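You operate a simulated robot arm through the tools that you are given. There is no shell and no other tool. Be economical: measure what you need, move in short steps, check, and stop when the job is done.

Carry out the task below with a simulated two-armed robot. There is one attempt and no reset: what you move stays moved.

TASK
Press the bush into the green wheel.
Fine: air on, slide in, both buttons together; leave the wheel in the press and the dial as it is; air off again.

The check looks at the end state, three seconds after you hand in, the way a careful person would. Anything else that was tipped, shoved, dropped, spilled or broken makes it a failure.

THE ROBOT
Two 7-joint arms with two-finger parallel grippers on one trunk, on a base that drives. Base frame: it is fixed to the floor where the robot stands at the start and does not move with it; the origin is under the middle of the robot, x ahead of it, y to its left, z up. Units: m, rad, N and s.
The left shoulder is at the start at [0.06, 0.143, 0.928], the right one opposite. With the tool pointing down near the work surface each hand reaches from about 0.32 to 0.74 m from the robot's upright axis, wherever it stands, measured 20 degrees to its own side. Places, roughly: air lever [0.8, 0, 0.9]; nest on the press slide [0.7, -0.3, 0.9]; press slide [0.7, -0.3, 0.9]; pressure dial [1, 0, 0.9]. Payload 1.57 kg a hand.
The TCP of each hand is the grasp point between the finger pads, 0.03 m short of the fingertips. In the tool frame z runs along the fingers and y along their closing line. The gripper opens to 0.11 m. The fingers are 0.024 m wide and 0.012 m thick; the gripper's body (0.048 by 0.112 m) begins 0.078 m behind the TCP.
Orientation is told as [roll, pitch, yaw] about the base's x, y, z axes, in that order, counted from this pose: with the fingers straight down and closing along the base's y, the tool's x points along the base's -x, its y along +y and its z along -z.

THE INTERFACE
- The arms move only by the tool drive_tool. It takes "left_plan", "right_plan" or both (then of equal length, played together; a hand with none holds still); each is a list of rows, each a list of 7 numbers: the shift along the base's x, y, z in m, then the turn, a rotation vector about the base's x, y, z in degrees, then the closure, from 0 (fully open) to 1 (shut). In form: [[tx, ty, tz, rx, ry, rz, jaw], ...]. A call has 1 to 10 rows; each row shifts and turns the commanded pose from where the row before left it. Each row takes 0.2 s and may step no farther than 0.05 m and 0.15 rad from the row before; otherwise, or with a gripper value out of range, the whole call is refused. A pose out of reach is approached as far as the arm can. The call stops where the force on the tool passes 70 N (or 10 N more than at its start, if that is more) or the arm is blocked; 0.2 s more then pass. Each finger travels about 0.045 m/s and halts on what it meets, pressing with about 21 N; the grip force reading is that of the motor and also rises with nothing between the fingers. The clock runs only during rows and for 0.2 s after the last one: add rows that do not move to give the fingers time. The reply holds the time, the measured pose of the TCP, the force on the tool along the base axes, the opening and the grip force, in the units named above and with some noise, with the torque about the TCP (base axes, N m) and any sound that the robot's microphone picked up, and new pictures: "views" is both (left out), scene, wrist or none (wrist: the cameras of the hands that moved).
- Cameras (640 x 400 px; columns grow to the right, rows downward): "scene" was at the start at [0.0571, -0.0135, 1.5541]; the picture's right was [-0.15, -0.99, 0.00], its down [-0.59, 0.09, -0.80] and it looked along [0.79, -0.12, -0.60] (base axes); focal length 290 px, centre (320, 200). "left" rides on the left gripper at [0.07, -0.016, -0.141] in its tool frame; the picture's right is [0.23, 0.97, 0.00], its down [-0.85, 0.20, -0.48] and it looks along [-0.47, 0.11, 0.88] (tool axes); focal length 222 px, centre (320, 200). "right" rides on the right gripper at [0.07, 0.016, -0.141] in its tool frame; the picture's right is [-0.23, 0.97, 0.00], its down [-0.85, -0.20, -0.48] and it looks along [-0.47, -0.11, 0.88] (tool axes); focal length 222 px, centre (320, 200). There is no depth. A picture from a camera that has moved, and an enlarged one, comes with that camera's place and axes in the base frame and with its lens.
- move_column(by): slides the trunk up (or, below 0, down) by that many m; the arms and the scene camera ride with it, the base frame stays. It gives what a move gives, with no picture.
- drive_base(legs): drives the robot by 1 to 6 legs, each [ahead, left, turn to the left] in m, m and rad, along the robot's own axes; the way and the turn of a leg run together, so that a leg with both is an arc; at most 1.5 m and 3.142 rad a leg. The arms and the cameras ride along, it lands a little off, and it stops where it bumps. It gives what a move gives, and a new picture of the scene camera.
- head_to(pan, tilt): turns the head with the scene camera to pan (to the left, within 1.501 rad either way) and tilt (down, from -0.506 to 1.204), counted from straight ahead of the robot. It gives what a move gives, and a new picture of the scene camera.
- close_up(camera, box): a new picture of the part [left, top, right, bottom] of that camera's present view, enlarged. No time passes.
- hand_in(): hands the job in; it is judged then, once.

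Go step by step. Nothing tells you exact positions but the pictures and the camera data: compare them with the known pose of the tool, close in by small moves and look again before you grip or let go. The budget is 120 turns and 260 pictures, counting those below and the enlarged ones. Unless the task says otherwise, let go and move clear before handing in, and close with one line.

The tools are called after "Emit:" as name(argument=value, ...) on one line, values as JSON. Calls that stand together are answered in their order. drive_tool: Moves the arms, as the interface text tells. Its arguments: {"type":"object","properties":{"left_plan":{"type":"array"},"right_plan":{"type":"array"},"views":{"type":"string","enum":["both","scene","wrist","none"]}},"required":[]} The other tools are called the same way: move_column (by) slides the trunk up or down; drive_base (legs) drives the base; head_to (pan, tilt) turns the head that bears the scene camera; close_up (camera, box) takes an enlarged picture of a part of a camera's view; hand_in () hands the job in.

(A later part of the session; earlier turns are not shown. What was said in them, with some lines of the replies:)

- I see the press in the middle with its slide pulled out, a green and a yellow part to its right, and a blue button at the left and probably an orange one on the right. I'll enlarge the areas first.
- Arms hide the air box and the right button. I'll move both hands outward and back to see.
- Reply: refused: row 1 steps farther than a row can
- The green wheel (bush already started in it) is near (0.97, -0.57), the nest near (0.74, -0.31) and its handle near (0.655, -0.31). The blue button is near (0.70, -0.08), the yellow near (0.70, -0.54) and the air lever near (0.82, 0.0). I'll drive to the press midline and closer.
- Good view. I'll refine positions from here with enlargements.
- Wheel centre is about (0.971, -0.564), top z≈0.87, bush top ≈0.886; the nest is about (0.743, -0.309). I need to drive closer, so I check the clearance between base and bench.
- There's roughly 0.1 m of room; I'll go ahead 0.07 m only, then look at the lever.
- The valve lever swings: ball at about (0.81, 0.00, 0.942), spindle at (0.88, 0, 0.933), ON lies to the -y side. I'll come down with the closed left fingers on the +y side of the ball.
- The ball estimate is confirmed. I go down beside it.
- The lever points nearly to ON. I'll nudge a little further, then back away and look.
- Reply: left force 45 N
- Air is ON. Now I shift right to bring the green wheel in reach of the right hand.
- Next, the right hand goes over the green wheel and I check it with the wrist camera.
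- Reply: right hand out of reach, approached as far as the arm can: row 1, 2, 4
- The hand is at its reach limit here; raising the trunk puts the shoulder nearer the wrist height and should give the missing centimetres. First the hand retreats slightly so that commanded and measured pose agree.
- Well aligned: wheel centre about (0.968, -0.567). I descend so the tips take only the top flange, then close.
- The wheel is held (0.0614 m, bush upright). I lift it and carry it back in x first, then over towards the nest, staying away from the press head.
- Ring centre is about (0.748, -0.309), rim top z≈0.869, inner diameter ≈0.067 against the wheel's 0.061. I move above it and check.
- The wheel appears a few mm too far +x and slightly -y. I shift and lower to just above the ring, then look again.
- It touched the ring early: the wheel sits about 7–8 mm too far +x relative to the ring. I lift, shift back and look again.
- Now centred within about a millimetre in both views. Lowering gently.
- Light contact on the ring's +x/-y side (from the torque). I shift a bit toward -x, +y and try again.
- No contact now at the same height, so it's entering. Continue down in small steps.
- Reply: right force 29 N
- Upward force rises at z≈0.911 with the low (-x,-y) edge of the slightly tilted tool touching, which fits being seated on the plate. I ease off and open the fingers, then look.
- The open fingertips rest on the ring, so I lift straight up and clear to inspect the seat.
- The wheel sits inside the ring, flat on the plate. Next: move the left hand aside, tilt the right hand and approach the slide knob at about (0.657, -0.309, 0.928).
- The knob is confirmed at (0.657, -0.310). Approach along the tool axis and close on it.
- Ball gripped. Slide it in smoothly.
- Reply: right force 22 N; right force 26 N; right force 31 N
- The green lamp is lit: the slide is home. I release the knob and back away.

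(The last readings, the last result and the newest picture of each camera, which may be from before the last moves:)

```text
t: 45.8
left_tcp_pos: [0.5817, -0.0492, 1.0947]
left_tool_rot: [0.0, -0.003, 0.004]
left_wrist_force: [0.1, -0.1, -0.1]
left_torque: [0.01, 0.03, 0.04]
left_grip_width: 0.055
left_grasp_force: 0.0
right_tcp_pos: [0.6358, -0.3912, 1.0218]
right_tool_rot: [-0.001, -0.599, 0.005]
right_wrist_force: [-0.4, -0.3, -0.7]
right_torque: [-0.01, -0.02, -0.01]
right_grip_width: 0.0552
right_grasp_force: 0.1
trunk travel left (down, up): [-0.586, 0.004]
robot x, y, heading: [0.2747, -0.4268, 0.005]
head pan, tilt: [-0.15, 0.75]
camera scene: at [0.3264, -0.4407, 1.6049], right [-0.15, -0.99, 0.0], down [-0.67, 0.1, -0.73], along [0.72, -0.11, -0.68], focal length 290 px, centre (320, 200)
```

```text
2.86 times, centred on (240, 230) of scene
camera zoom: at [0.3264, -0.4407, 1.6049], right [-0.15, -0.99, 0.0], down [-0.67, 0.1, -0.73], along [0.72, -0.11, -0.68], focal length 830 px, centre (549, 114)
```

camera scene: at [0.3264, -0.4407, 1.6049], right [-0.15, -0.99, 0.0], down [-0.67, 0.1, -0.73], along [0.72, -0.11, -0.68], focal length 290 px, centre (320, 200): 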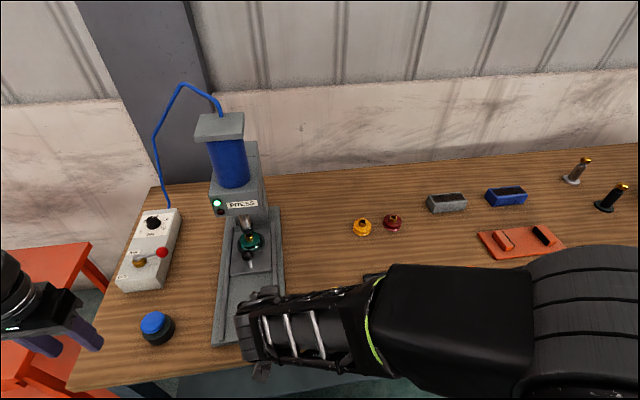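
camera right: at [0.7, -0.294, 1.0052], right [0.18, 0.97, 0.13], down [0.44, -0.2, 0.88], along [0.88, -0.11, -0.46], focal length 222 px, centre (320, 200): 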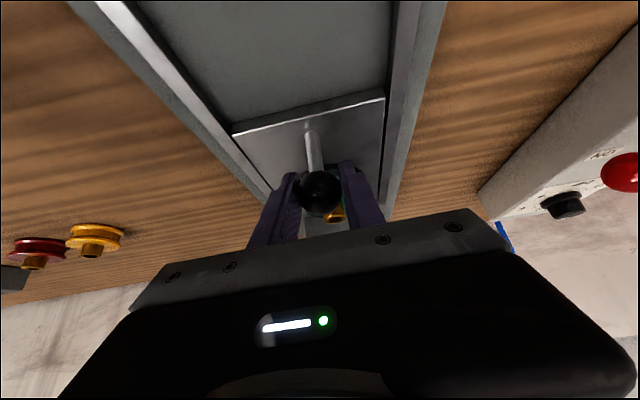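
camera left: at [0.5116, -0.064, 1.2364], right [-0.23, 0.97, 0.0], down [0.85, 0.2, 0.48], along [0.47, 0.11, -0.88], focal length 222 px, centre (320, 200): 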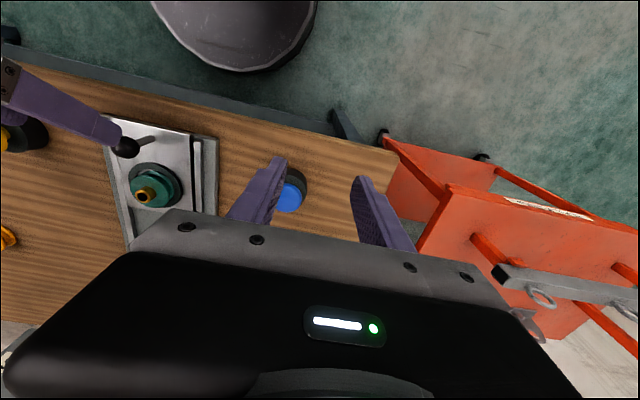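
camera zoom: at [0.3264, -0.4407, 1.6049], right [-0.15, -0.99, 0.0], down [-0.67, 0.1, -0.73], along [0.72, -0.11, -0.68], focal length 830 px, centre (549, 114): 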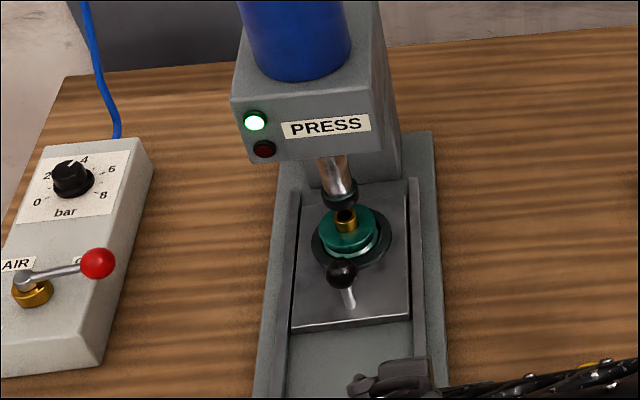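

Wheel under the ram, green lamp lit. Now place both hands, closed and vertical, over the blue and yellow buttons.

Emit:
drive_tool(left_plan=[[0.024, -0.006, -0.015, 0, 0, 0, 1], [0.024, -0.006, -0.015, 0, 0, 0, 1], [0.024, -0.006, -0.015, 0, 0, 0, 1], [0.024, -0.006, -0.015, 0, 0, 0, 1], [0.022, -0.006, -0.015, 0, 0, 0, 1], [0, 0, 0, 0, 0, 0, 1]], right_plan=[[0.01, -0.03, 0, 0, 8.5, 0, 1], [0.013, -0.03, 0, 0, 8.5, 0, 1], [0.014, -0.03, 0, 0, 8.5, 0, 1], [0.014, -0.03, 0, 0, 8.5, 0, 1], [0.014, -0.027, 0, 0, 0, 0, 1], [0, 0, 0, 0, 0, 0, 1]], views="both")

Emit:
close_up(camera="scene", box=[110, 250, 210, 350])

Emit:
close_up(camera="scene", box=[290, 230, 390, 330])

```text
t: 47.1
left_tcp_pos: [0.7004, -0.0766, 1.019]
left_tool_rot: [-0.001, 0.0, 0.004]
left_wrist_force: [-0.3, -0.9, 0.7]
left_torque: [-0.06, 0.02, -0.02]
left_grip_width: 0.0001
left_grasp_force: 21.1
right_tcp_pos: [0.6996, -0.5359, 1.0211]
right_tool_rot: [0.0, -0.007, 0.004]
right_wrist_force: [0.2, -0.5, 0.2]
right_torque: [-0.03, 0.02, 0.02]
right_grip_width: 0.0
right_grasp_force: 20.8
trunk travel left (down, up): [-0.586, 0.004]
robot x, y, heading: [0.2743, -0.4293, 0.001]
head pan, tilt: [-0.15, 0.75]
camera scene: at [0.3267, -0.439, 1.6049], right [-0.15, -0.99, 0.0], down [-0.67, 0.1, -0.73], along [0.72, -0.11, -0.68], focal length 290 px, centre (320, 200)
camera right: at [0.63, -0.5203, 1.1617], right [0.22, 0.97, 0.0], down [0.85, -0.2, 0.48], along [0.47, -0.11, -0.88], focal length 222 px, centre (320, 200)
camera left: at [0.6301, -0.0931, 1.161], right [-0.23, 0.97, 0.0], down [0.85, 0.2, 0.48], along [0.47, 0.11, -0.88], focal length 222 px, centre (320, 200)
```

scene: 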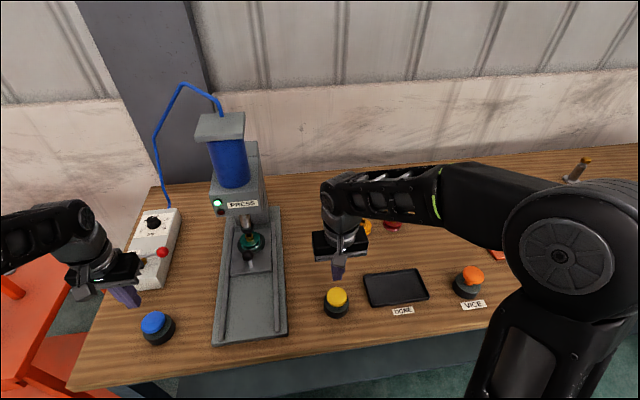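
right: 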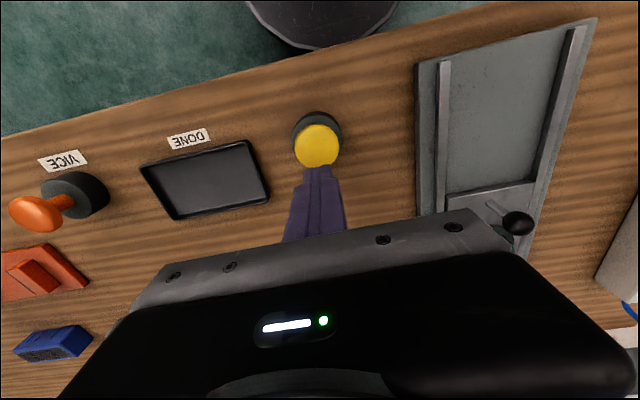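
left: 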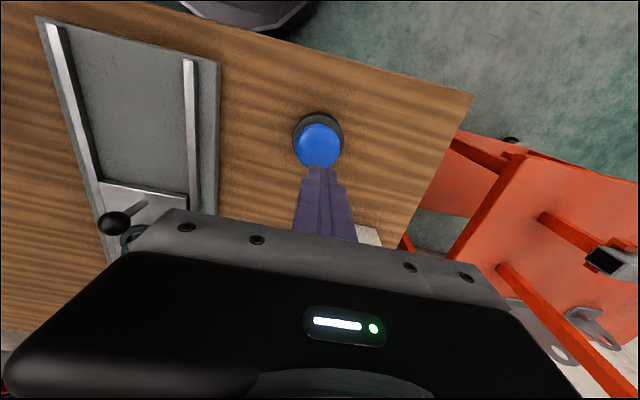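

```text
4.00 times, centred on (160, 300) of scene
camera zoom: at [0.3267, -0.439, 1.6049], right [-0.15, -0.99, 0.0], down [-0.67, 0.1, -0.73], along [0.72, -0.11, -0.68], focal length 1162 px, centre (960, -200)
```

zoom: 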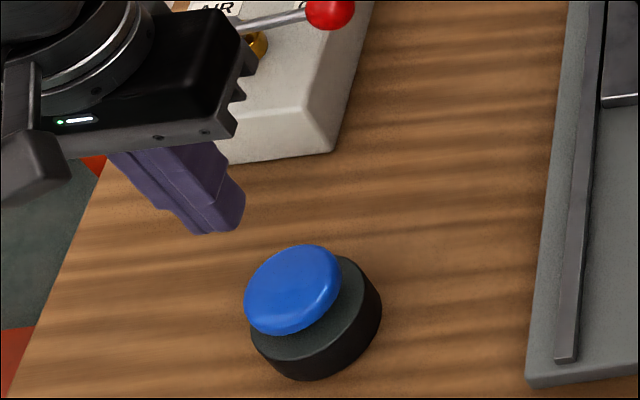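

```text
4.00 times, centred on (340, 280) of scene
camera zoom: at [0.3267, -0.439, 1.6049], right [-0.15, -0.99, 0.0], down [-0.67, 0.1, -0.73], along [0.72, -0.11, -0.68], focal length 1162 px, centre (240, -120)
```

zoom: 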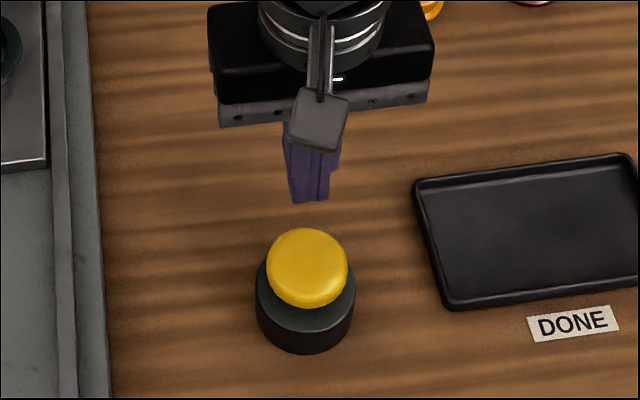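

Button heads at about (0.694, -0.080) and (0.694, -0.538), z≈0.912. I lower both tips close above them.

Emit:
drive_tool(left_plan=[[-0.003, -0.002, -0.03, 0, 0, 0, 1], [-0.003, -0.002, -0.03, 0, 0, 0, 1], [0, 0, 0, 0, 0, 0, 1]], right_plan=[[-0.003, -0.001, -0.03, 0, 0, 0, 1], [-0.003, -0.001, -0.03, 0, 0, 0, 1], [0, 0, 0, 0, 0, 0, 1]], views="wrist")

Emit:
close_up(camera="scene", box=[110, 240, 210, 350])

Emit:
close_up(camera="scene", box=[290, 230, 390, 330])

```text
t: 48.0
left_tcp_pos: [0.6921, -0.0819, 0.9595]
left_tool_rot: [0.0, 0.0, 0.004]
left_wrist_force: [0.0, 0.2, 0.0]
left_torque: [0.01, -0.03, -0.02]
left_grip_width: 0.0001
left_grasp_force: 21.5
right_tcp_pos: [0.6954, -0.5385, 0.9616]
right_tool_rot: [0.001, -0.007, 0.002]
right_wrist_force: [-0.4, 0.1, -0.2]
right_torque: [-0.01, -0.01, -0.01]
right_grip_width: 0.0
right_grasp_force: 20.7
trunk travel left (down, up): [-0.586, 0.004]
robot x, y, heading: [0.2759, -0.4255, 0.005]
head pan, tilt: [-0.15, 0.75]
camera right: at [0.6248, -0.5229, 1.1022], right [0.22, 0.97, 0.0], down [0.85, -0.2, 0.48], along [0.47, -0.11, -0.88], focal length 222 px, centre (320, 200)
camera left: at [0.6232, -0.0982, 1.1016], right [-0.23, 0.97, 0.0], down [0.85, 0.2, 0.48], along [0.47, 0.11, -0.88], focal length 222 px, centre (320, 200)
```

right: 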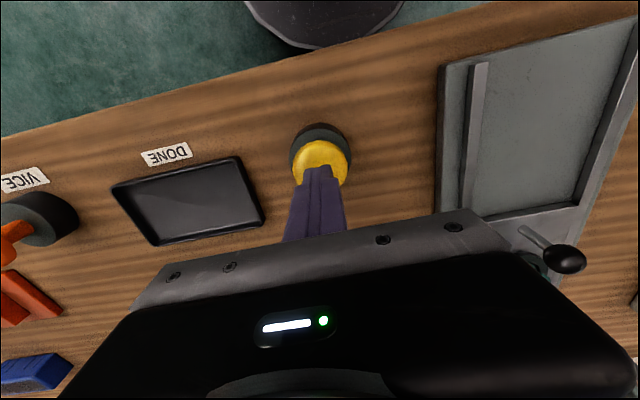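
left: 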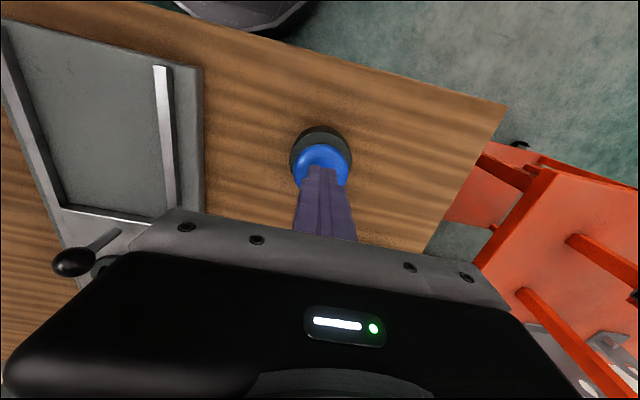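

```text
3.64 times, centred on (160, 295) of scene
camera zoom: at [0.3267, -0.4396, 1.605], right [-0.15, -0.99, 0.0], down [-0.67, 0.1, -0.73], along [0.72, -0.11, -0.68], focal length 1056 px, centre (902, -146)
```

zoom: 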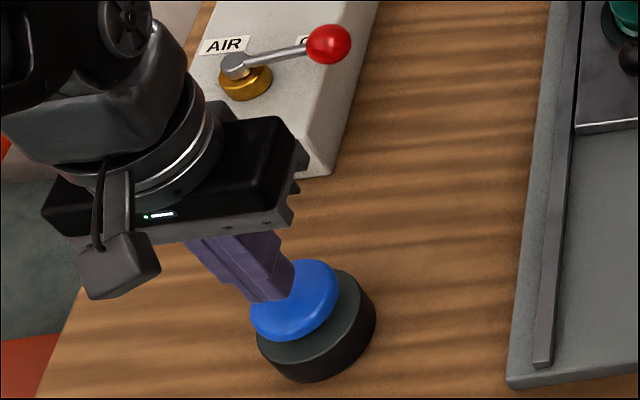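

```text
4.00 times, centred on (340, 280) of scene
camera zoom: at [0.3267, -0.4396, 1.605], right [-0.15, -0.99, 0.0], down [-0.67, 0.1, -0.73], along [0.72, -0.11, -0.68], focal length 1162 px, centre (240, -120)
```

zoom: 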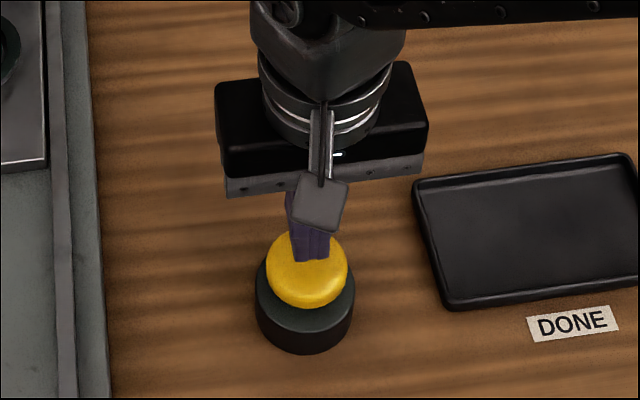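

Both tips are above the heads. Press both together and hold.

Emit:
drive_tool(left_plan=[[0, 0, -0.012, 0, 0, 0, 1], [0, 0, -0.01, 0, 0, 0, 1], [0, 0, -0.007, 0, 0, 0, 1], [0, 0, -0.003, 0, 0, 0, 1], [0, 0, 0, 0, 0, 0, 1], [0, 0, 0, 0, 0, 0, 1], [0, 0, 0, 0, 0, 0, 1], [0, 0, 0, 0, 0, 0, 1]], right_plan=[[0, 0, -0.014, 0, 0, 0, 1], [0, 0, -0.01, 0, 0, 0, 1], [0, 0, -0.007, 0, 0, 0, 1], [0, 0, -0.003, 0, 0, 0, 1], [0, 0, 0, 0, 0, 0, 1], [0, 0, 0, 0, 0, 0, 1], [0, 0, 0, 0, 0, 0, 1], [0, 0, 0, 0, 0, 0, 1]], views="scene")

Emit:
close_up(camera="scene", box=[190, 160, 290, 280])

```text
t: 49.8
left_tcp_pos: [0.6936, -0.0825, 0.9292]
left_tool_rot: [0.0, -0.001, 0.002]
left_wrist_force: [2.7, -1.7, 5.8]
left_torque: [-0.04, -0.01, 0.04]
left_grip_width: 0.0001
left_grasp_force: 21.5
right_tcp_pos: [0.6953, -0.5376, 0.9278]
right_tool_rot: [0.002, -0.006, 0.003]
right_wrist_force: [1.2, 2.1, 8.5]
right_torque: [0.09, 0.08, -0.02]
right_grip_width: 0.0
right_grasp_force: 20.5
trunk travel left (down, up): [-0.586, 0.004]
robot x, y, heading: [0.2752, -0.4274, 0.004]
head pan, tilt: [-0.15, 0.75]
camera scene: at [0.3268, -0.4397, 1.605], right [-0.15, -0.99, 0.0], down [-0.67, 0.1, -0.73], along [0.72, -0.11, -0.68], focal length 290 px, centre (320, 200)
```

scene: 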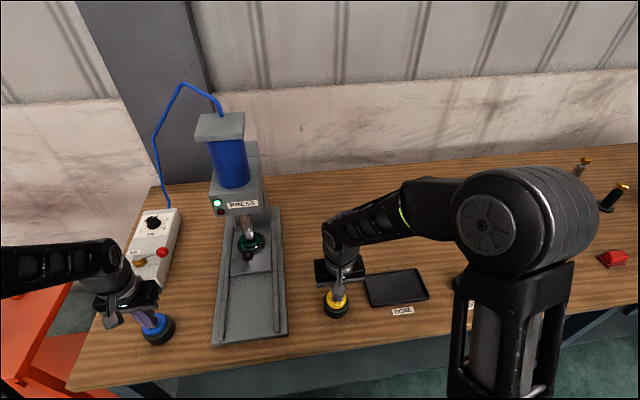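

```text
3.33 times, centred on (240, 220) of scene
camera zoom: at [0.3268, -0.4397, 1.605], right [-0.15, -0.99, 0.0], down [-0.67, 0.1, -0.73], along [0.72, -0.11, -0.68], focal length 968 px, centre (587, 133)
```

zoom: 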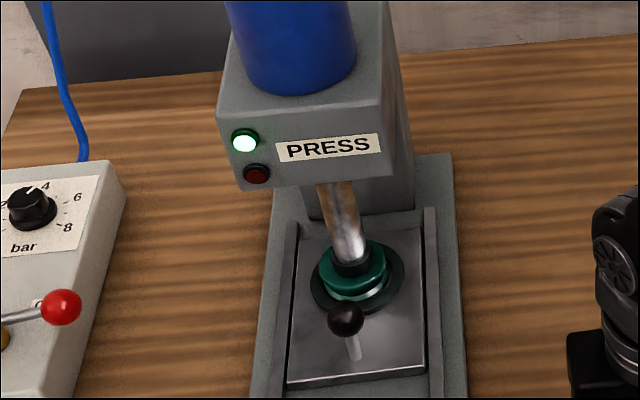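

The ram has come down on the bush. I keep holding for full seating.

Emit:
drive_tool(left_plan=[[0, 0, -0.001, 0, 0, 0, 1], [0, 0, 0, 0, 0, 0, 1], [0, 0, 0, 0, 0, 0, 1], [0, 0, 0, 0, 0, 0, 1], [0, 0, 0, 0, 0, 0, 1], [0, 0, 0, 0, 0, 0, 1], [0, 0, 0, 0, 0, 0, 1], [0, 0, 0, 0, 0, 0, 1]], right_plan=[[0, 0, -0.001, 0, 0, 0, 1], [0, 0, 0, 0, 0, 0, 1], [0, 0, 0, 0, 0, 0, 1], [0, 0, 0, 0, 0, 0, 1], [0, 0, 0, 0, 0, 0, 1], [0, 0, 0, 0, 0, 0, 1], [0, 0, 0, 0, 0, 0, 1], [0, 0, 0, 0, 0, 0, 1]], views="none")

Emit:
close_up(camera="scene", box=[220, 210, 280, 270])

```text
t: 51.5
left_tcp_pos: [0.6924, -0.0829, 0.9278]
left_tool_rot: [0.0, -0.002, 0.003]
left_wrist_force: [1.9, -1.4, 5.5]
left_torque: [-0.02, -0.01, 0.01]
left_grip_width: 0.0
left_grasp_force: 21.2
right_tcp_pos: [0.6956, -0.5378, 0.9263]
right_tool_rot: [0.002, -0.008, 0.003]
right_wrist_force: [4.8, 6.2, 22.2]
right_torque: [0.14, 0.13, -0.04]
right_grip_width: 0.0
right_grasp_force: 20.8
trunk travel left (down, up): [-0.586, 0.004]
robot x, y, heading: [0.2757, -0.4277, 0.011]
head pan, tilt: [-0.15, 0.75]
```

```text
6.67 times, centred on (250, 240) of scene
camera zoom: at [0.326, -0.4389, 1.6051], right [-0.15, -0.99, 0.0], down [-0.67, 0.1, -0.73], along [0.72, -0.11, -0.68], focal length 1936 px, centre (787, -67)
```

zoom: 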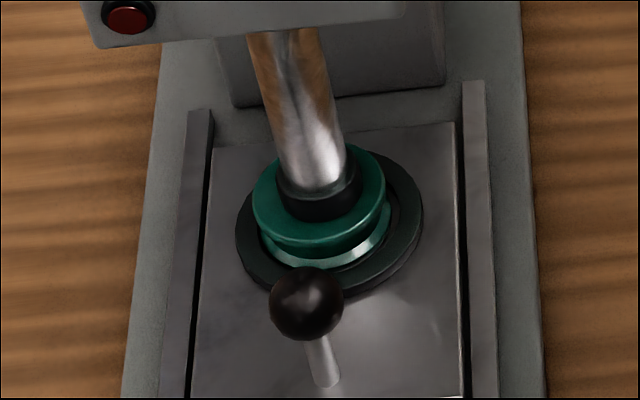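

The ram foot is flat on the wheel's top. I release both buttons and check the result.

Emit:
drive_tool(left_plan=[[0, 0, 0.02, 0, 0, 0, 1], [0, 0, 0.04, 0, 0, 0, 1], [0, 0, 0.03, 0, 0, 0, 1], [0, 0, 0, 0, 0, 0, 1], [0, 0, 0, 0, 0, 0, 1], [0, 0, 0, 0, 0, 0, 1], [0, 0, 0, 0, 0, 0, 1]], right_plan=[[0, 0, 0.02, 0, 0, 0, 1], [0, 0, 0.04, 0, 0, 0, 1], [0, 0, 0.03, 0, 0, 0, 1], [0, 0, 0, 0, 0, 0, 1], [0, 0, 0, 0, 0, 0, 1], [0, 0, 0, 0, 0, 0, 1], [0, 0, 0, 0, 0, 0, 1]], views="scene")

Emit:
close_up(camera="scene", box=[220, 190, 280, 260])

```text
t: 53.1
left_tcp_pos: [0.6935, -0.0825, 1.019]
left_tool_rot: [0.0, 0.0, 0.002]
left_wrist_force: [0.3, 0.5, -0.1]
left_torque: [0.0, -0.01, 0.02]
left_grip_width: 0.0001
left_grasp_force: 20.7
right_tcp_pos: [0.6957, -0.5391, 1.0164]
right_tool_rot: [0.002, -0.008, 0.003]
right_wrist_force: [0.5, 0.1, -0.7]
right_torque: [0.03, -0.01, 0.02]
right_grip_width: 0.0
right_grasp_force: 21.2
trunk travel left (down, up): [-0.586, 0.004]
robot x, y, heading: [0.2752, -0.4288, 0.003]
head pan, tilt: [-0.15, 0.75]
camera scene: at [0.3271, -0.4396, 1.6049], right [-0.15, -0.99, 0.0], down [-0.67, 0.1, -0.73], along [0.72, -0.11, -0.68], focal length 290 px, centre (320, 200)
```

scene: 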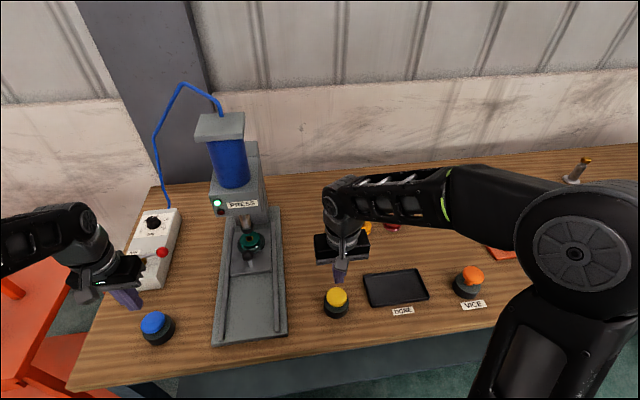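

```text
5.71 times, centred on (250, 225) of scene
camera zoom: at [0.3271, -0.4396, 1.6049], right [-0.15, -0.99, 0.0], down [-0.67, 0.1, -0.73], along [0.72, -0.11, -0.68], focal length 1660 px, centre (720, 57)
```

zoom: 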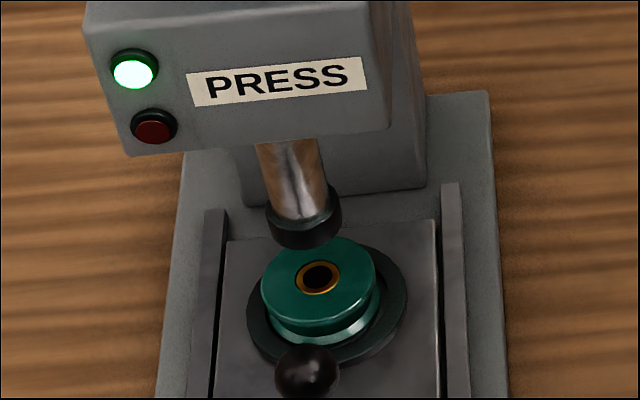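

The bush is flush in the wheel. Now air off: I drive back left a little for reach, then push the lever ball back from its far side.

Emit:
drive_base(legs=[[0, 0.12, 0]])

Emit:
drive_tool(left_plan=[[0.03, -0.03, 0.01, 0, 0, 0, 1], [0.03, -0.03, 0.01, 0, 0, 0, 1], [0.035, -0.03, 0, 0, 0, 0, 1], [0.035, -0.025, 0, 0, 0, 0, 1], [0.04, -0.01, 0, 0, 0, 0, 1], [0.04, 0, 0, 0, 0, 0, 1], [0.018, 0, 0, 0, 0, 0, 1], [0, 0, 0, 0, 0, 0, 1]], views="both")

```text
t: 54.4
left_tcp_pos: [0.6939, 0.039, 1.0184]
left_tool_rot: [-0.002, 0.001, 0.003]
left_wrist_force: [1.0, 0.9, -0.1]
left_torque: [-0.06, 0.0, 0.03]
left_grip_width: 0.0003
left_grasp_force: 20.3
right_tcp_pos: [0.6948, -0.4189, 1.0162]
right_tool_rot: [-0.001, -0.009, 0.005]
right_wrist_force: [0.1, 0.2, 0.1]
right_torque: [-0.01, -0.01, 0.04]
right_grip_width: 0.0002
right_grasp_force: 21.0
trunk travel left (down, up): [-0.586, 0.004]
robot x, y, heading: [0.2703, -0.3106, -0.0]
head pan, tilt: [-0.15, 0.75]
camera scene: at [0.3269, -0.3179, 1.6049], right [-0.15, -0.99, 0.0], down [-0.67, 0.1, -0.73], along [0.72, -0.11, -0.68], focal length 290 px, centre (320, 200)
```

scene: 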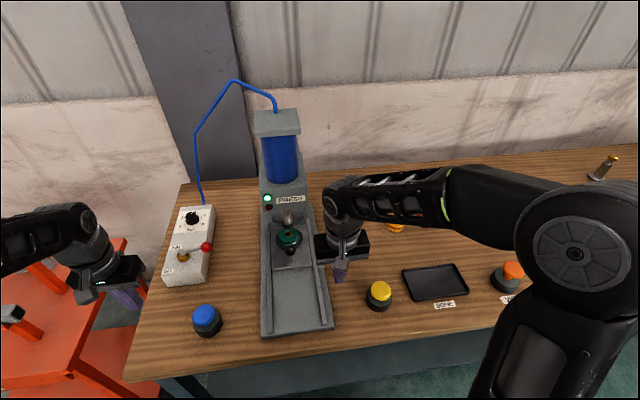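

```text
t: 56.2
left_tcp_pos: [0.921, -0.0884, 1.0393]
left_tool_rot: [-0.002, 0.0, 0.005]
left_wrist_force: [0.2, -0.4, 0.3]
left_torque: [0.01, -0.01, 0.01]
left_grip_width: 0.0
left_grasp_force: 21.5
right_tcp_pos: [0.6963, -0.419, 1.0158]
right_tool_rot: [0.001, -0.007, 0.004]
right_wrist_force: [-0.8, -0.8, -0.4]
right_torque: [0.0, -0.01, -0.01]
right_grip_width: 0.0
right_grasp_force: 21.3
trunk travel left (down, up): [-0.586, 0.004]
robot x, y, heading: [0.2745, -0.3081, -0.001]
head pan, tilt: [-0.15, 0.75]
camera scene: at [0.3268, -0.3198, 1.6049], right [-0.15, -0.99, 0.0], down [-0.67, 0.1, -0.73], along [0.72, -0.11, -0.68], focal length 290 px, centre (320, 200)
camera left: at [0.8516, -0.105, 1.1807], right [-0.23, 0.97, 0.0], down [0.85, 0.2, 0.48], along [0.47, 0.11, -0.88], focal length 222 px, centre (320, 200)
```

scene: 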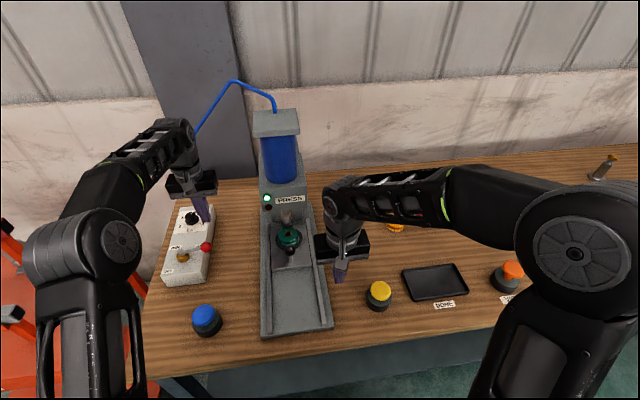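
left: 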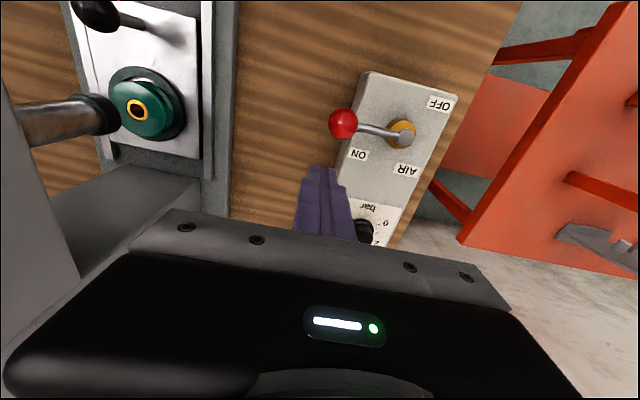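

The ball is at about (0.886, -0.072); I descend on its +x side, then push it back along the arc to OFF.

Emit:
drive_tool(left_plan=[[0.003, 0, -0.03, 0, 0, 0, 1], [0, 0.003, -0.03, 0, 0, 0, 1], [0, 0.002, -0.023, 0, 0, 0, 1]], views="wrist")

```text
t: 57.0
left_tcp_pos: [0.9251, -0.0847, 0.9548]
left_tool_rot: [0.0, 0.001, 0.003]
left_wrist_force: [-0.2, 0.1, -0.2]
left_torque: [-0.01, 0.05, -0.01]
left_grip_width: 0.0002
left_grasp_force: 20.9
right_tcp_pos: [0.6956, -0.4194, 1.0163]
right_tool_rot: [0.002, -0.006, 0.003]
right_wrist_force: [0.5, -0.1, 0.7]
right_torque: [0.03, 0.05, 0.02]
right_grip_width: 0.0
right_grasp_force: 21.2
trunk travel left (down, up): [-0.586, 0.004]
robot x, y, heading: [0.2741, -0.3081, 0.005]
head pan, tilt: [-0.15, 0.75]
camera left: at [0.8549, -0.1012, 1.096], right [-0.23, 0.97, 0.0], down [0.85, 0.2, 0.48], along [0.47, 0.11, -0.88], focal length 222 px, centre (320, 200)
```

left: 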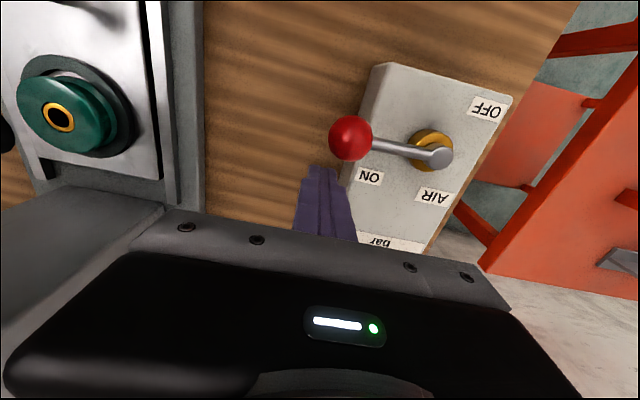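

Emit:
drive_tool(left_plan=[[-0.018, 0.008, 0, 0, 0, 0, 1], [-0.0256, 0.002, 0, 0, 0, 0, 1], [-0.0164, 0.002, 0, 0, 0, 0, 1], [-0.0154, 0.0044, 0, 0, 0, 0, 1], [-0.0146, 0.0086, 0, 0, 0, 0, 1], [-0.012, 0.011, 0, 0, 0, 0, 1], [-0.008, 0.011, 0, 0, 0, 0, 1], [-0.005, 0.011, 0, 0, 0, 0, 1], [-0.001, 0.006, 0, 0, 0, 0, 1]], views="both")

```text
t: 59.0
left_tcp_pos: [0.8083, -0.0232, 0.9556]
left_tool_rot: [-0.004, 0.001, -0.002]
left_wrist_force: [0.5, -20.7, -0.7]
left_torque: [-0.37, 0.01, -0.08]
left_grip_width: 0.0001
left_grasp_force: 21.3
right_tcp_pos: [0.6947, -0.4226, 1.0154]
right_tool_rot: [0.004, -0.008, 0.001]
right_wrist_force: [0.1, 0.0, -0.2]
right_torque: [-0.01, 0.01, -0.01]
right_grip_width: 0.0
right_grasp_force: 20.7
trunk travel left (down, up): [-0.586, 0.004]
robot x, y, heading: [0.2708, -0.3048, -0.0]
head pan, tilt: [-0.15, 0.75]
camera scene: at [0.3271, -0.3233, 1.6049], right [-0.15, -0.99, 0.0], down [-0.67, 0.1, -0.73], along [0.72, -0.11, -0.68], focal length 290 px, centre (320, 200)
camera left: at [0.7391, -0.0401, 1.0975], right [-0.23, 0.97, 0.0], down [0.86, 0.2, 0.48], along [0.47, 0.11, -0.88], focal length 222 px, centre (320, 200)
```

scene: 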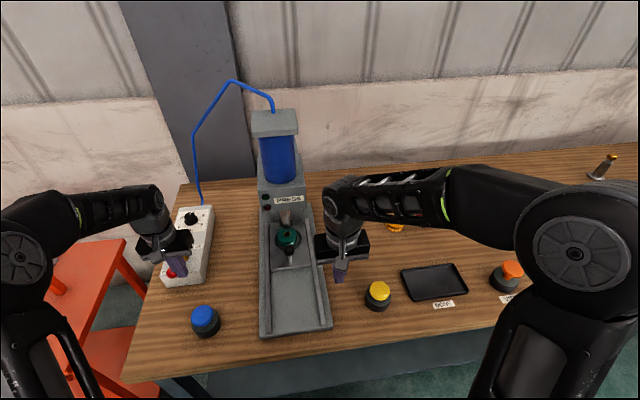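
left: 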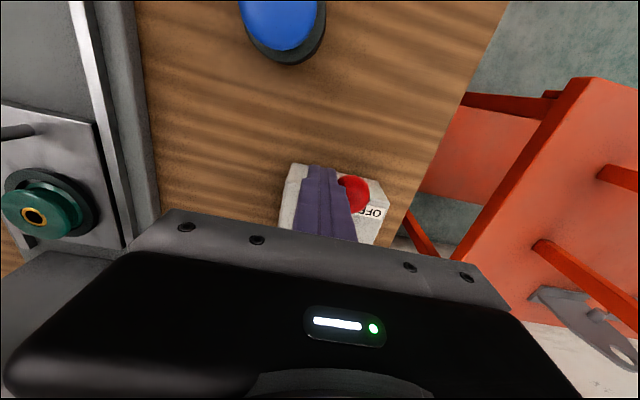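

The lever is against its OFF stop and the green lamp is out. I back the left hand away, lift it and withdraw both hands, then check.

Emit:
drive_tool(left_plan=[[0, -0.03, 0, 0, 0, 0, 1], [0, -0.01, 0.04, 0, 0, 0, 1], [-0.02, 0, 0.04, 0, 0, 0, 1], [-0.045, 0, 0.01, 0, 0, 0, 0.5], [-0.045, 0, 0, 0, 0, 0, 0.5], [-0.045, 0, 0, 0, 0, 0, 0.5], [-0.045, 0.01, 0, 0, 0, 0, 0.5], [-0.03, 0.03, 0, 0, 0, 0, 0.5]], right_plan=[[0, 0, 0.03, 0, 0, 0, 1], [0, 0, 0.03, 0, 0, 0, 1], [-0.03, -0.03, 0, 0, 0, 0, 1], [-0.03, -0.03, 0, 0, 0, 0, 0.5], [-0.03, -0.03, 0, 0, 0, 0, 0.5], [-0.02, -0.03, 0, 0, 0, 0, 0.5], [0, -0.03, 0, 0, 0, 0, 0.5], [0, 0, 0, 0, 0, 0, 0.5]], views="scene")

Emit:
close_up(camera="scene", box=[150, 180, 340, 300])

Emit:
close_up(camera="scene", box=[260, 190, 320, 250])

```text
t: 60.8
left_tcp_pos: [0.5777, -0.0209, 1.0462]
left_tool_rot: [0.0, -0.003, 0.003]
left_wrist_force: [-0.3, 0.5, -0.3]
left_torque: [-0.02, -0.03, -0.01]
left_grip_width: 0.055
left_grasp_force: 0.1
right_tcp_pos: [0.5852, -0.5702, 1.0755]
right_tool_rot: [-0.001, -0.007, 0.003]
right_wrist_force: [-0.1, -0.3, 0.8]
right_torque: [-0.02, -0.01, -0.02]
right_grip_width: 0.055
right_grasp_force: 0.0
trunk travel left (down, up): [-0.586, 0.004]
robot x, y, heading: [0.2734, -0.3033, 0.002]
head pan, tilt: [-0.15, 0.75]
camera scene: at [0.3259, -0.3192, 1.605], right [-0.15, -0.99, 0.0], down [-0.67, 0.1, -0.73], along [0.72, -0.11, -0.68], focal length 290 px, centre (320, 200)
```

scene: 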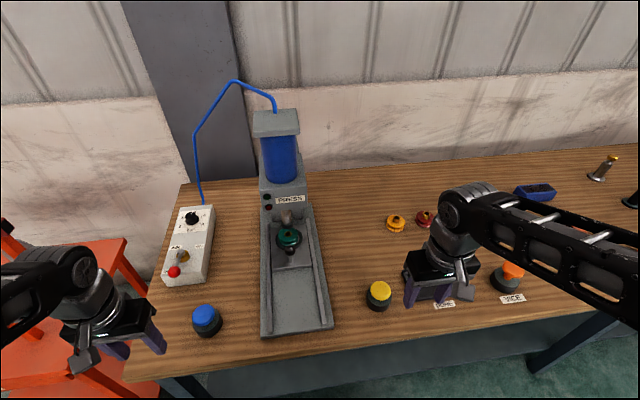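

```text
3.33 times, centred on (245, 240) of scene
camera zoom: at [0.3259, -0.3192, 1.605], right [-0.15, -0.99, 0.0], down [-0.67, 0.1, -0.73], along [0.72, -0.11, -0.68], focal length 968 px, centre (570, 67)
```

zoom: 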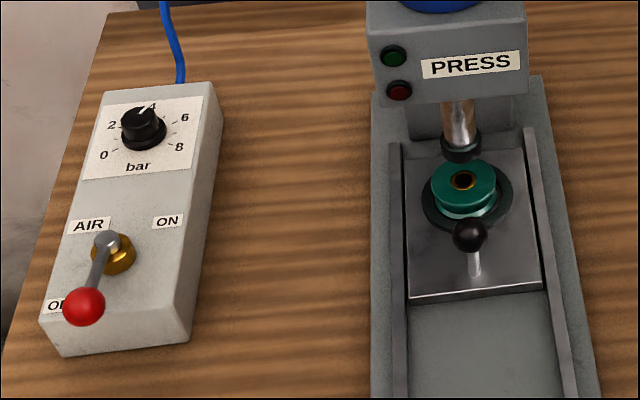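

```text
6.67 times, centred on (290, 220) of scene
camera zoom: at [0.3259, -0.3192, 1.605], right [-0.15, -0.99, 0.0], down [-0.67, 0.1, -0.73], along [0.72, -0.11, -0.68], focal length 1936 px, centre (520, 67)
```

zoom: 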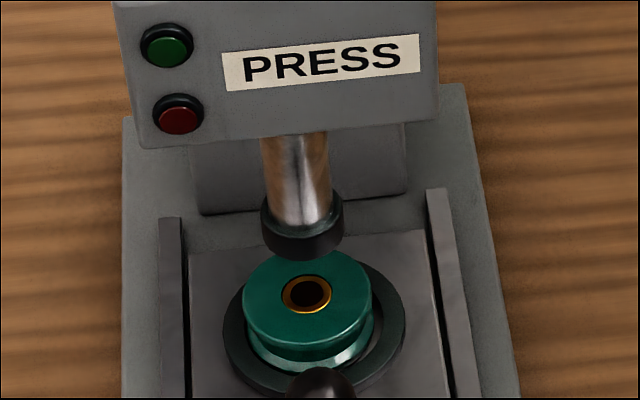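

The bush is flush in the green wheel and the wheel is still in the press. Air is off, the dial is untouched and both hands are clear, so I'm handing in.

Emit:
hand_in()

```text
The job is handed in.
```

The bush is pressed flush into the green wheel. The wheel is still in the press with the slide in, the dial is as it was, and the air is off again; I've handed the job in.
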